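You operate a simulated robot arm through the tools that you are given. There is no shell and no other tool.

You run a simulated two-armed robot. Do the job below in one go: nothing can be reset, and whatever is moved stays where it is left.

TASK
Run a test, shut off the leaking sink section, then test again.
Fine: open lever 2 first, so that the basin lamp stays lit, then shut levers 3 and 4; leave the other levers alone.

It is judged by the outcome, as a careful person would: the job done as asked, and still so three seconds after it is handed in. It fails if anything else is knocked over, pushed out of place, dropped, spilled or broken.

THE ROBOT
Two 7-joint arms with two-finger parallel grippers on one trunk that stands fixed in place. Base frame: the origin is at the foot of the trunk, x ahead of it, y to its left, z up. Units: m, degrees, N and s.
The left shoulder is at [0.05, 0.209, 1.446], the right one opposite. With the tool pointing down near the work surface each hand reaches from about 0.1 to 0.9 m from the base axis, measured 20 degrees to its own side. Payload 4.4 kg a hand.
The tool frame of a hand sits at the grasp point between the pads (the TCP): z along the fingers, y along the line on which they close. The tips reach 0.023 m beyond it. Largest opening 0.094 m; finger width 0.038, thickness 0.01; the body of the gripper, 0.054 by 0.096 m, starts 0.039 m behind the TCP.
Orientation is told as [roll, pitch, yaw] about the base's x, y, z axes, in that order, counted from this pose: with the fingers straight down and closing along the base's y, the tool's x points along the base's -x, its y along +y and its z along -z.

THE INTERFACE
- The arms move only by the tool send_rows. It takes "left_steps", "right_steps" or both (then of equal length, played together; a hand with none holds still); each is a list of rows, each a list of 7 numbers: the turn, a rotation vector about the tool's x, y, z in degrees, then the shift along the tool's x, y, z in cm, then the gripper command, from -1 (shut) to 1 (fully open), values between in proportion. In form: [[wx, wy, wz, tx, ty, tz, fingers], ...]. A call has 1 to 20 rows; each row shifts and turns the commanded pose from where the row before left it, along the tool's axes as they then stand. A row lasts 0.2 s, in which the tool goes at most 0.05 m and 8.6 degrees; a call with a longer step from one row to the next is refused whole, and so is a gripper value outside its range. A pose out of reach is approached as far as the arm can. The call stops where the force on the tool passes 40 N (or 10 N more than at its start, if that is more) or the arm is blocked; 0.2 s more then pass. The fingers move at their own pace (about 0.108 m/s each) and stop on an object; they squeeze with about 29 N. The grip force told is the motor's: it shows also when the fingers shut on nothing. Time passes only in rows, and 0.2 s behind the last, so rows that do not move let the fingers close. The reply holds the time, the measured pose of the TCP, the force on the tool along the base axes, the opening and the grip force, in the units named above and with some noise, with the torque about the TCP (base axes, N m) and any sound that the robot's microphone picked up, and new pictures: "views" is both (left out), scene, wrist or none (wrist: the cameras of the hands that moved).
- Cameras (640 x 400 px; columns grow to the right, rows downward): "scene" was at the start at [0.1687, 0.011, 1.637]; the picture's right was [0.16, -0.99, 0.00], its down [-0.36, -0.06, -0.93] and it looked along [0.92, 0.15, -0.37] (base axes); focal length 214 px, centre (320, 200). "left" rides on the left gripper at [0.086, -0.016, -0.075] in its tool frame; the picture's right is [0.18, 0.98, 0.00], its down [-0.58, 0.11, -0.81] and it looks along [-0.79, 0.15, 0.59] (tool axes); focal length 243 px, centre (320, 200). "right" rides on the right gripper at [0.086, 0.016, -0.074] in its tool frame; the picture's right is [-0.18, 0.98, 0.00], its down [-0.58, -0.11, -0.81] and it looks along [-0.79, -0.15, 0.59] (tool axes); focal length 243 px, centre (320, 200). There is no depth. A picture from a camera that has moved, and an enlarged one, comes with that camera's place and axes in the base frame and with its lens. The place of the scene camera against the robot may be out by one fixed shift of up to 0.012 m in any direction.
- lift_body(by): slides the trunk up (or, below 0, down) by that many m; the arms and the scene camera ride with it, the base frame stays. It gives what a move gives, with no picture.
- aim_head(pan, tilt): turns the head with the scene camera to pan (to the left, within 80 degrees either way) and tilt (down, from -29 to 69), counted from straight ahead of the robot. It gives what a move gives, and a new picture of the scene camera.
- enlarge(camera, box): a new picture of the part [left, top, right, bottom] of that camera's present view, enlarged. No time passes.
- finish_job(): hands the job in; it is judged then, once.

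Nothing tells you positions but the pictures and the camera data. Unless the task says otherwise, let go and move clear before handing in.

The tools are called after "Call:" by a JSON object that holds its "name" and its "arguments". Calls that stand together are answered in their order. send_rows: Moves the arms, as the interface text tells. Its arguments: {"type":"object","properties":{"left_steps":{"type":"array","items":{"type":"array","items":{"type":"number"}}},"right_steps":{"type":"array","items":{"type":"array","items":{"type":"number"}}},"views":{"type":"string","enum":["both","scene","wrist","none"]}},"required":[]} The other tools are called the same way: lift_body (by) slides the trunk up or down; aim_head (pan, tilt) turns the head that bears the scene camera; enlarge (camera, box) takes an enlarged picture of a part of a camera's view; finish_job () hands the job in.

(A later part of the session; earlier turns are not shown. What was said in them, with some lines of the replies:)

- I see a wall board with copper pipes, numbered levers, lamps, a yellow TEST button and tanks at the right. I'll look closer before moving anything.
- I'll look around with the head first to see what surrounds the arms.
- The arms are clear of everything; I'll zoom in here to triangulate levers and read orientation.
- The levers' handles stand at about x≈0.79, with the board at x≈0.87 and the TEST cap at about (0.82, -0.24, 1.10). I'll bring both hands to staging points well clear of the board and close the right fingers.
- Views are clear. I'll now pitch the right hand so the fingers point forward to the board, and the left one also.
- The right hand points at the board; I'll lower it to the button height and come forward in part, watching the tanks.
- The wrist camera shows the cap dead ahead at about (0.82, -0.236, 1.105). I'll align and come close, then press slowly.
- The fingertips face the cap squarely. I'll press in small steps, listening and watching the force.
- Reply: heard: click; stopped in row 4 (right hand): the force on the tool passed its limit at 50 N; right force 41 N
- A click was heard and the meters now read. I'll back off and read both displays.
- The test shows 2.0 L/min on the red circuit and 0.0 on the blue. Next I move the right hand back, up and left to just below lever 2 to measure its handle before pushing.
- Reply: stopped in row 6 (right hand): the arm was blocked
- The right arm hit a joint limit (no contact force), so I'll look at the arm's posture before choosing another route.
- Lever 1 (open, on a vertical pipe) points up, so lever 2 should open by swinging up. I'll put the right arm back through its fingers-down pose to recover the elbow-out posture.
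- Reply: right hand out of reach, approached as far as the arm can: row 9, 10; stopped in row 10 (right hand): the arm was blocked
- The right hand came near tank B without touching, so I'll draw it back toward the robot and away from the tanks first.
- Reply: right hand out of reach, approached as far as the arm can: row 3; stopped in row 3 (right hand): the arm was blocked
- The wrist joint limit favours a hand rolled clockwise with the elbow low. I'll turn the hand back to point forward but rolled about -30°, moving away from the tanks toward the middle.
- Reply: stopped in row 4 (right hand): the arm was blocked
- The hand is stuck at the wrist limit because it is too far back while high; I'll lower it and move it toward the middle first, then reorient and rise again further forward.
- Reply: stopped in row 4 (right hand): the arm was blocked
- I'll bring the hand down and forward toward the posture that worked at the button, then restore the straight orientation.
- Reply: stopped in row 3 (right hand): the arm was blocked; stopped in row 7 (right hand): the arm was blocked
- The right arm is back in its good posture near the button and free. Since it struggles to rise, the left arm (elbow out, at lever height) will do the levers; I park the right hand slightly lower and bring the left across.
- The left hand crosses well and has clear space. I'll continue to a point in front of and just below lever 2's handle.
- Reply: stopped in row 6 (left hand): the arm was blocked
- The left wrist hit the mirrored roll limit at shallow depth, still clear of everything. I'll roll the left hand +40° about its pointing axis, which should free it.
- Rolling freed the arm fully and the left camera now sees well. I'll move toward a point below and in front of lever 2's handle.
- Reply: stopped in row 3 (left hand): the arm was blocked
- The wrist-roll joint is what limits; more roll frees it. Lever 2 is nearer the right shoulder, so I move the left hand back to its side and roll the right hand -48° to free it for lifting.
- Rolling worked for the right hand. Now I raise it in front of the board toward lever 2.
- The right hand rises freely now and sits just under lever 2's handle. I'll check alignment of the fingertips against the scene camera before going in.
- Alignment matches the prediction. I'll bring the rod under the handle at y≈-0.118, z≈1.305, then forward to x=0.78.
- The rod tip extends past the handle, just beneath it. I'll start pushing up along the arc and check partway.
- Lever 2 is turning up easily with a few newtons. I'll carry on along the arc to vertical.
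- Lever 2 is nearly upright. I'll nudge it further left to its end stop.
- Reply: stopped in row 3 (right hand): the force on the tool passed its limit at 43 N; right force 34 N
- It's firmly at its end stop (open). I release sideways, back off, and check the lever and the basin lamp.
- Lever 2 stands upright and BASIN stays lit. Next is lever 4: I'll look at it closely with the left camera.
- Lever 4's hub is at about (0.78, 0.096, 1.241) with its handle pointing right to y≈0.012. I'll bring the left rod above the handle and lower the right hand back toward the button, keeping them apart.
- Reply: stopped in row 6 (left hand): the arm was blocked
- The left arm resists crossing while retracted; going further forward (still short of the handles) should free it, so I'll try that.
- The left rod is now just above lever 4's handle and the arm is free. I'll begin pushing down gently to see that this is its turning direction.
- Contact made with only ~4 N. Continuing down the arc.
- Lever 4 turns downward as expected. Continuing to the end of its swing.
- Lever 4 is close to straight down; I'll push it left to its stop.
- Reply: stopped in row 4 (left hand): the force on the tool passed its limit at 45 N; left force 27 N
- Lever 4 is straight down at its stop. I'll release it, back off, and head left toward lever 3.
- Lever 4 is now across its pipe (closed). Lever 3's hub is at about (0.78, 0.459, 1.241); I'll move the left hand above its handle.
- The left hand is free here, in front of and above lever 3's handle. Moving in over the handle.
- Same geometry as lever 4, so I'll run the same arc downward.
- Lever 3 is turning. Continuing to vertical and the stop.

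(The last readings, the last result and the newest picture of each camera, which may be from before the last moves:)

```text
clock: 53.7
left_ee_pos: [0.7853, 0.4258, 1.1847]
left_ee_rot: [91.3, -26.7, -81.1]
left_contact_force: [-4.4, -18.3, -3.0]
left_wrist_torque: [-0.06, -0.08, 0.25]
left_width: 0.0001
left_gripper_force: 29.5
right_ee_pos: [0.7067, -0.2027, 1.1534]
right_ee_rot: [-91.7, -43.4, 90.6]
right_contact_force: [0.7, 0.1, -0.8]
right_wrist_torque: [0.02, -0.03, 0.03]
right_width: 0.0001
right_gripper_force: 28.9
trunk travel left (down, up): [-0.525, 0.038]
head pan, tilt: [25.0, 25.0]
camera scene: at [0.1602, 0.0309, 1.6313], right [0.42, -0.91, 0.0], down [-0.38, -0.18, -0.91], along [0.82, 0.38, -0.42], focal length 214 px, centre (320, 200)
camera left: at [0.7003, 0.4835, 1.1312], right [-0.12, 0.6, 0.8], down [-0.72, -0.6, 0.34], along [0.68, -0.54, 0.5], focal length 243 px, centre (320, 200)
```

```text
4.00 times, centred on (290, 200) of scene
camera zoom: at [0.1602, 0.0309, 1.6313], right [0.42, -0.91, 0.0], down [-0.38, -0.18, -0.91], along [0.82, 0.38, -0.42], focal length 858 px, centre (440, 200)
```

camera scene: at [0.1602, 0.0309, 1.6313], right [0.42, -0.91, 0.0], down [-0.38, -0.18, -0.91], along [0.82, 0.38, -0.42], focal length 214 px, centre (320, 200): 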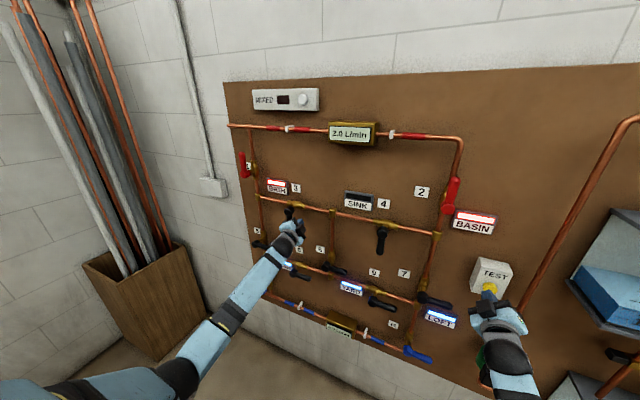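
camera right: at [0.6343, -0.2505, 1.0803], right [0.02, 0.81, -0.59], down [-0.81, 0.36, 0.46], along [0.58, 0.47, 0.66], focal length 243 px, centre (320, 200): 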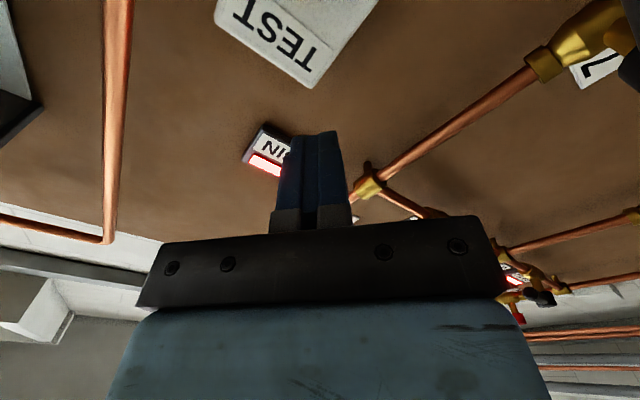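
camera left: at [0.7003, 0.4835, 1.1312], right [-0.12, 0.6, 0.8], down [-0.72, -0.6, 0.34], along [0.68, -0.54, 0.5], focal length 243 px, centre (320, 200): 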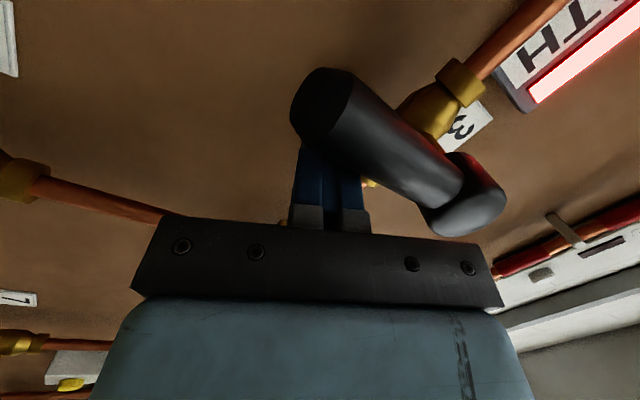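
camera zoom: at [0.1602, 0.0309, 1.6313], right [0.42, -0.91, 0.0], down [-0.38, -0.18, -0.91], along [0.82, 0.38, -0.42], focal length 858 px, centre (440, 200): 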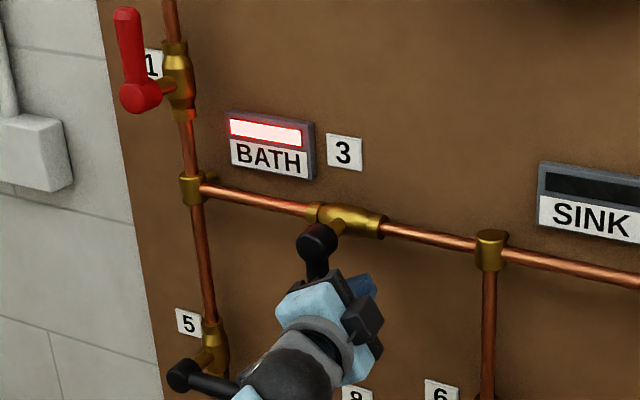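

The SINK lamp went out while BATH and BASIN stay lit. One more light push to make sure lever 3 is fully home, then release.

Call:
{"name": "send_rows", "arguments": {"left_steps": [[0, 0, 0, 0.44, 0.22, 0.08, -1], [0, 0, 0, 0.44, 0.22, 0.08, -1]], "views": "none"}}

Call:
{"name": "send_rows", "arguments": {"left_steps": [[0, 0, 0, -1.75, -0.88, -0.32, -1], [0, 0, 0, -0.88, -0.44, -0.16, -1], [0, 0, 0, 0.54, 0.34, -3.97, -1], [0, 0, 0, 0.54, 0.34, -3.97, -1]], "views": "both"}}

Call:
{"name": "enlarge", "arguments": {"camera": "scene", "box": [220, 150, 460, 300]}}

```text
clock: 54.2
left_ee_pos: [0.7833, 0.4262, 1.185]
left_ee_rot: [91.6, -26.8, -81.8]
left_contact_force: [3.6, -21.8, 4.6]
left_wrist_torque: [0.14, 0.1, 0.11]
left_width: 0.0
left_gripper_force: 29.3
right_ee_pos: [0.7061, -0.2003, 1.1537]
right_ee_rot: [-91.6, -43.2, 90.5]
right_contact_force: [-0.4, 0.9, 0.0]
right_wrist_torque: [-0.04, -0.01, -0.05]
right_width: 0.0002
right_gripper_force: 28.7
trunk travel left (down, up): [-0.525, 0.038]
head pan, tilt: [25.0, 25.0]
stopped in row 2 (left hand): the force on the tool passed its limit at 43 N (the readings are from after the stop); the commanded pose is now the measured one
```

```text
clock: 55.2
left_ee_pos: [0.7044, 0.4007, 1.1849]
left_ee_rot: [91.3, -26.9, -81.2]
left_contact_force: [0.1, -0.5, 0.5]
left_wrist_torque: [0.02, 0.02, 0.02]
left_width: 0.0
left_gripper_force: 28.7
right_ee_pos: [0.7077, -0.2001, 1.1542]
right_ee_rot: [-91.7, -43.3, 90.5]
right_contact_force: [0.2, 0.3, -0.1]
right_wrist_torque: [0.0, -0.03, -0.04]
right_width: 0.0
right_gripper_force: 28.7
trunk travel left (down, up): [-0.525, 0.038]
head pan, tilt: [25.0, 25.0]
camera scene: at [0.1595, 0.0348, 1.6315], right [0.42, -0.91, 0.0], down [-0.38, -0.18, -0.91], along [0.82, 0.38, -0.42], focal length 214 px, centre (320, 200)
camera left: at [0.6211, 0.4584, 1.1309], right [-0.11, 0.6, 0.79], down [-0.73, -0.59, 0.34], along [0.68, -0.54, 0.5], focal length 243 px, centre (320, 200)
```

scene: 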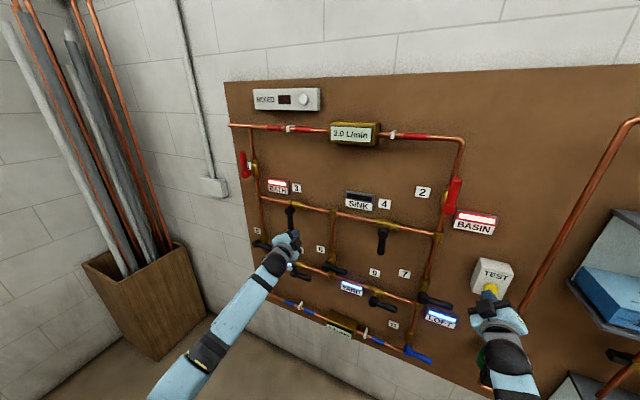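
left: 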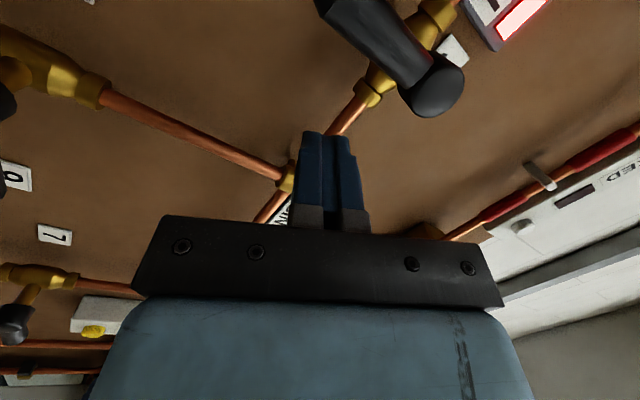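

```text
2.67 times, centred on (340, 225) of scene
camera zoom: at [0.1595, 0.0348, 1.6315], right [0.42, -0.91, 0.0], down [-0.38, -0.18, -0.91], along [0.82, 0.38, -0.42], focal length 572 px, centre (267, 133)
```

zoom: 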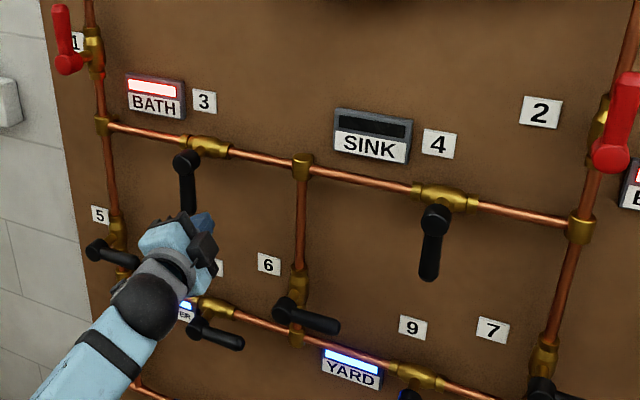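

Levers 3 and 4 both stand across their pipes; SINK is dark and BATH/BASIN are lit. Now I withdraw the left hand a bit and line the right hand up with the TEST button again.

Call:
{"name": "send_rows", "arguments": {"left_steps": [[0, 0, 0, 0.54, 0.34, -3.97, -1], [0, 0, 0, 0.3, 0.2, -2, -1], [0, 0, 0, 0, 0, 0, -1]], "right_steps": [[0, 0, 0, 2.96, 0.57, 0, -1], [0, 0, 0, 2.96, 0.57, 0, -1], [0, 0, 0, 0, 0, 2, -1]], "views": "none"}}

Call:
{"name": "aim_head", "arguments": {"pan": 0, "tilt": 27}}

Call:
{"name": "enlarge", "arguments": {"camera": "right", "box": [160, 0, 480, 200]}}

Call:
{"name": "enlarge", "arguments": {"camera": "scene", "box": [320, 180, 480, 280]}}

```text
clock: 56.0
left_ee_pos: [0.6452, 0.4036, 1.183]
left_ee_rot: [91.0, -26.9, -81.2]
left_contact_force: [-0.4, 0.0, -0.7]
left_wrist_torque: [-0.01, 0.0, -0.01]
left_width: 0.0
left_gripper_force: 29.0
right_ee_pos: [0.7294, -0.2342, 1.1045]
right_ee_rot: [-91.6, -43.1, 90.6]
right_contact_force: [0.1, 0.9, 0.4]
right_wrist_torque: [0.02, 0.01, -0.02]
right_width: 0.0
right_gripper_force: 29.1
trunk travel left (down, up): [-0.525, 0.038]
head pan, tilt: [25.0, 25.0]
```

```text
clock: 56.9
left_ee_pos: [0.6446, 0.4032, 1.1831]
left_ee_rot: [91.1, -26.9, -81.3]
left_contact_force: [-0.1, -0.5, 1.0]
left_wrist_torque: [0.02, 0.01, 0.0]
left_width: 0.0001
left_gripper_force: 29.1
right_ee_pos: [0.7287, -0.2346, 1.1055]
right_ee_rot: [-91.7, -43.1, 90.5]
right_contact_force: [0.6, -0.1, 0.0]
right_wrist_torque: [0.0, -0.04, -0.01]
right_width: 0.0
right_gripper_force: 28.4
trunk travel left (down, up): [-0.525, 0.038]
head pan, tilt: [0.0, 27.0]
camera scene: at [0.1689, -0.0036, 1.6281], right [0.0, -1.0, 0.0], down [-0.45, 0.0, -0.89], along [0.89, 0.0, -0.45], focal length 214 px, centre (320, 200)
```

scene: 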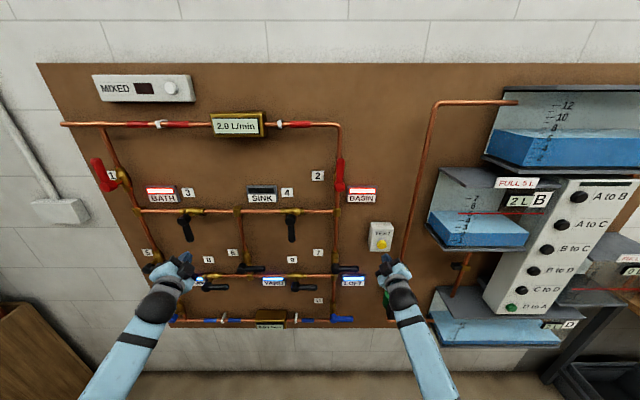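

```text
2.00 times, centred on (320, 100) of right
camera zoom: at [0.6545, -0.2859, 1.0312], right [0.02, 0.81, -0.59], down [-0.81, 0.36, 0.46], along [0.58, 0.47, 0.66], focal length 485 px, centre (320, 400)
```

zoom: 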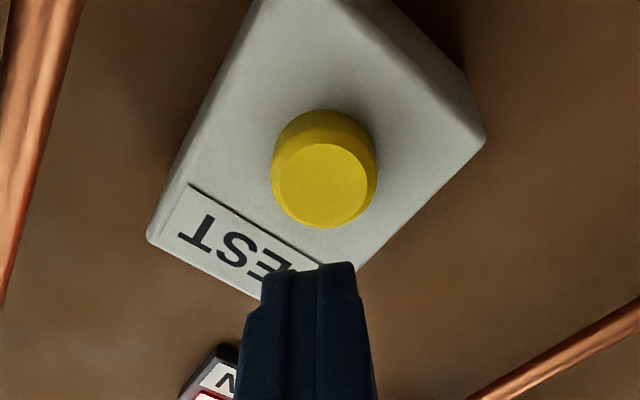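

```text
4.00 times, centred on (400, 230) of scene
camera zoom: at [0.1689, -0.0036, 1.6281], right [0.0, -1.0, 0.0], down [-0.45, 0.0, -0.89], along [0.89, 0.0, -0.45], focal length 858 px, centre (0, 80)
```

zoom: 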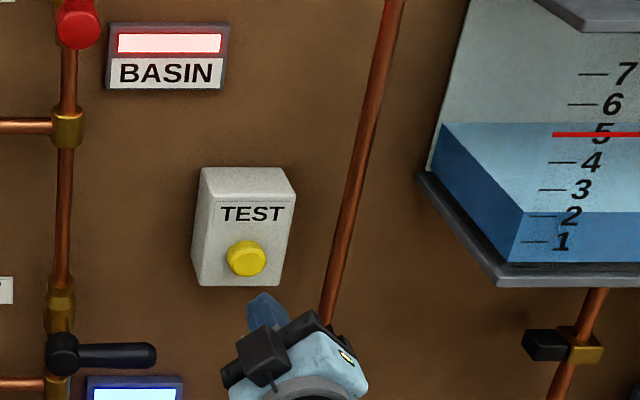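

The fingertips line up with the TEST cap. Pressing for the second test.

Call:
{"name": "send_rows", "arguments": {"right_steps": [[0, 0, 0, -0.2, 0, 2.5, -1], [0, 0, 0, 0, 0, 2.0, -1], [0, 0, 0, 0, 0, 1.0, -1], [0, 0, 0, 0, 0, 0.5, -1], [0, 0, 0, 0, 0, 0.5, -1], [0, 0, 0, 0, 0, 0.5, -1], [0, 0, 0, 0, 0, 0.4, -1], [0, 0, 0, 0, 0, 0.4, -1]], "views": "scene"}}

```text
clock: 58.2
left_ee_pos: [0.6403, 0.403, 1.1876]
left_ee_rot: [91.5, -27.1, -81.5]
left_contact_force: [-1.0, -0.4, -0.5]
left_wrist_torque: [0.01, -0.01, 0.0]
left_width: 0.0001
left_gripper_force: 28.5
right_ee_pos: [0.788, -0.2337, 1.1096]
right_ee_rot: [-91.7, -43.2, 90.5]
right_contact_force: [-35.1, -1.8, 6.9]
right_wrist_torque: [0.06, 0.18, -0.31]
right_width: 0.0
right_gripper_force: 29.3
trunk travel left (down, up): [-0.525, 0.038]
head pan, tilt: [0.0, 27.0]
heard: click
stopped in row 6 (right hand): the force on the tool passed its limit at 46 N (the readings are from after the stop); the commanded pose is now the measured one
camera scene: at [0.1621, -0.0036, 1.629], right [0.0, -1.0, 0.0], down [-0.45, 0.0, -0.89], along [0.89, 0.0, -0.45], focal length 214 px, centre (320, 200)
```

scene: 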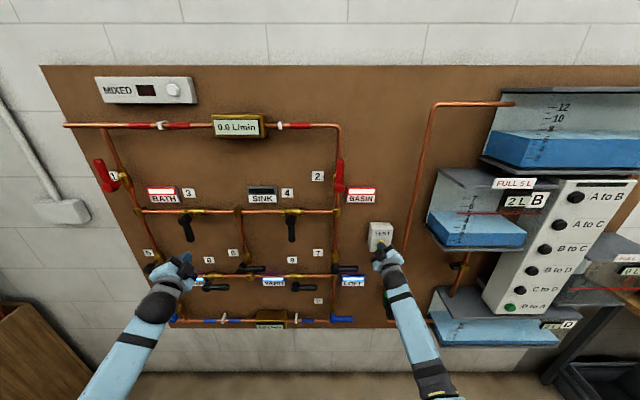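

A click was heard and the top meter now reads 0.0 L/min. I'll back both hands off and check everything.

Call:
{"name": "send_rows", "arguments": {"right_steps": [[0, 0, 0, 0, 0, -2, -1], [0, 0, 0, 0, 0, -4, -1], [0, 0, 0, 0, 0, -4, -1], [0, 0, 0, 0, 0, 0, -1]], "left_steps": [[0, 0, 0, 0, 0, 0, -1], [0, 0, 0, 0.3, 0.2, -2.5, -1], [0, 0, 0, 0.3, 0.2, -2.5, -1], [0, 0, 0, 0, 0, 0, -1]], "views": "scene"}}

Call:
{"name": "enlarge", "arguments": {"camera": "scene", "box": [60, 80, 260, 205]}}

Call:
{"name": "enlarge", "arguments": {"camera": "scene", "box": [220, 130, 420, 255]}}

Call:
{"name": "enlarge", "arguments": {"camera": "scene", "box": [130, 220, 400, 340]}}

```text
clock: 59.2
left_ee_pos: [0.5945, 0.4011, 1.1834]
left_ee_rot: [91.2, -26.9, -81.3]
left_contact_force: [0.3, 0.6, -0.1]
left_wrist_torque: [0.03, 0.01, 0.03]
left_width: 0.0002
left_gripper_force: 28.8
right_ee_pos: [0.696, -0.2329, 1.1004]
right_ee_rot: [-91.2, -43.0, 90.2]
right_contact_force: [1.3, -0.2, 0.7]
right_wrist_torque: [-0.04, 0.03, -0.03]
right_width: 0.0
right_gripper_force: 28.6
trunk travel left (down, up): [-0.525, 0.038]
head pan, tilt: [0.0, 27.0]
camera scene: at [0.1693, -0.0037, 1.628], right [0.0, -1.0, 0.0], down [-0.45, 0.0, -0.89], along [0.89, 0.0, -0.45], focal length 214 px, centre (320, 200)
```

scene: 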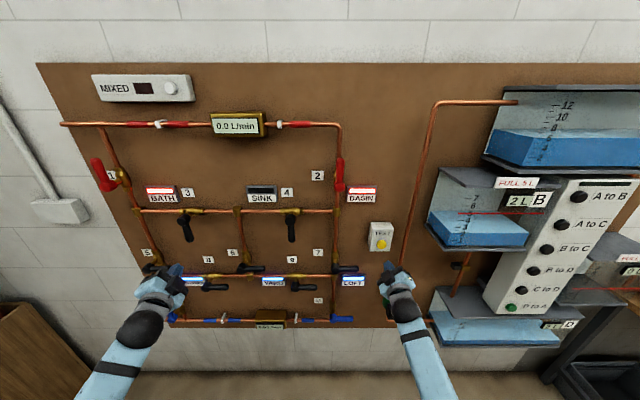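

```text
3.20 times, centred on (160, 142) of scene
camera zoom: at [0.1693, -0.0037, 1.628], right [0.0, -1.0, 0.0], down [-0.45, 0.0, -0.89], along [0.89, 0.0, -0.45], focal length 686 px, centre (832, 384)
```

zoom: 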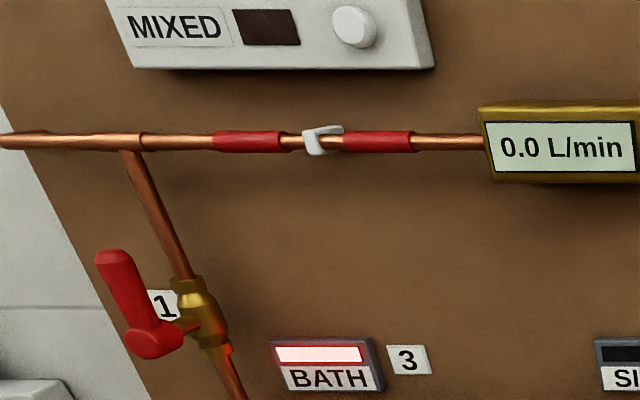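

```text
3.20 times, centred on (320, 192) of scene
camera zoom: at [0.1693, -0.0037, 1.628], right [0.0, -1.0, 0.0], down [-0.45, 0.0, -0.89], along [0.89, 0.0, -0.45], focal length 686 px, centre (320, 224)
```

zoom: 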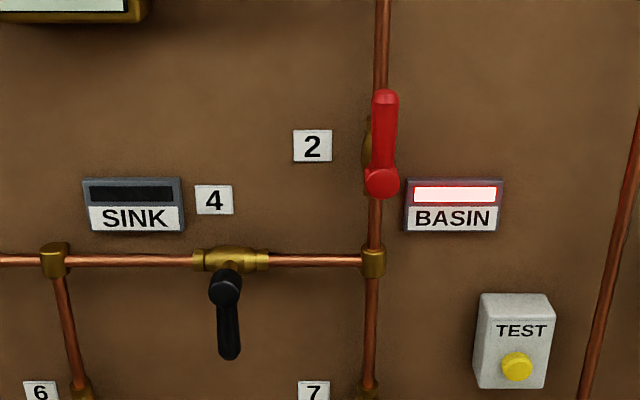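

```text
2.37 times, centred on (265, 280) of scene
camera zoom: at [0.1693, -0.0037, 1.628], right [0.0, -1.0, 0.0], down [-0.45, 0.0, -0.89], along [0.89, 0.0, -0.45], focal length 508 px, centre (450, 10)
```

zoom: 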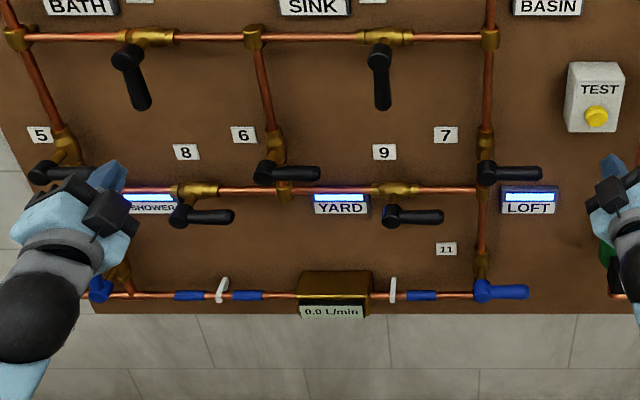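

Both meters read 0.0 L/min; BATH, BASIN and the blue lamps are lit, SINK is off. I'll pull the hands a bit further back and check levers 5 and 10, hidden behind the left hand.

Call:
{"name": "send_rows", "arguments": {"left_steps": [[0, 0, 0, 0.4, 0.3, -3, -1], [0, 0, 0, 0.4, 0.3, -3, -1], [0, 0, 0, 0.4, 0.3, -2, -1]], "views": "none"}}

Call:
{"name": "aim_head", "arguments": {"pan": 40, "tilt": 27}}

Call:
{"name": "enlarge", "arguments": {"camera": "scene", "box": [300, 140, 460, 340]}}

```text
clock: 60.0
left_ee_pos: [0.5118, 0.4033, 1.1859]
left_ee_rot: [91.3, -26.9, -81.3]
left_contact_force: [0.8, -0.4, 0.4]
left_wrist_torque: [0.02, 0.02, 0.01]
left_width: 0.0001
left_gripper_force: 29.1
right_ee_pos: [0.6933, -0.234, 1.1029]
right_ee_rot: [-91.3, -43.1, 90.3]
right_contact_force: [0.3, -0.8, 0.6]
right_wrist_torque: [-0.01, -0.01, 0.05]
right_width: 0.0001
right_gripper_force: 29.4
trunk travel left (down, up): [-0.525, 0.038]
head pan, tilt: [0.0, 27.0]
```

```text
clock: 61.0
left_ee_pos: [0.5123, 0.4039, 1.1855]
left_ee_rot: [91.2, -26.9, -81.3]
left_contact_force: [-0.4, -0.1, -0.4]
left_wrist_torque: [0.01, -0.02, 0.0]
left_width: 0.0
left_gripper_force: 29.0
right_ee_pos: [0.6952, -0.2319, 1.1015]
right_ee_rot: [-91.3, -43.1, 90.3]
right_contact_force: [0.2, -0.7, -0.9]
right_wrist_torque: [-0.01, 0.01, -0.01]
right_width: 0.0
right_gripper_force: 28.6
trunk travel left (down, up): [-0.525, 0.038]
head pan, tilt: [40.0, 27.0]
camera scene: at [0.1472, 0.055, 1.6281], right [0.64, -0.77, 0.0], down [-0.35, -0.29, -0.89], along [0.68, 0.57, -0.45], focal length 214 px, centre (320, 200)
```

scene: 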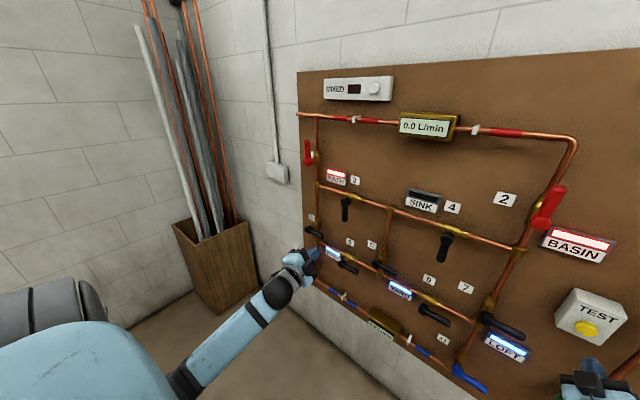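

```text
2.00 times, centred on (380, 240) of scene
camera zoom: at [0.1472, 0.055, 1.6281], right [0.64, -0.77, 0.0], down [-0.35, -0.29, -0.89], along [0.68, 0.57, -0.45], focal length 429 px, centre (200, 120)
```

zoom: 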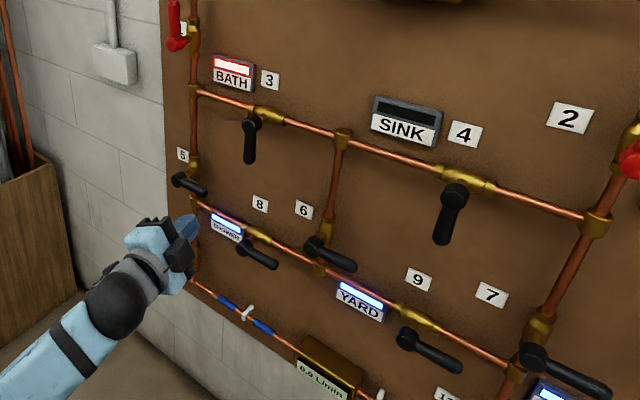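

Lever 2 is open, levers 3 and 4 are shut and the other levers are as they were. The second test reads 0.0 L/min, and both hands are clear of the board, so I'm handing the job in.

Call:
{"name": "finish_job", "arguments": {}}

```text
The job is handed in.
```

The job is done and handed in: the leaking sink section is shut off, and the second test reads 0.0 L/min.

- **First test:** the red circuit read 2.0 L/min and the blue circuit 0.0.
- **Levers:** I opened lever 2 first, then shut lever 4 and lever 3, each turned until it reached its stop. The SINK lamp went out only when lever 3 was shut, and BASIN stayed lit throughout. BATH and the blue lamps (SHOWER, YARD, LOFT) are lit as well.
- **Second test:** both circuits read 0.0 L/min.
- **Other levers:** I moved none of them. Lever 10 was hidden behind the left hand in the last pictures, so I couldn't confirm it by eye. That hand stayed clear of it.

While repositioning, the right hand came close to tank B, but its force readings showed no contact. Both hands were clear of the board when I handed in.
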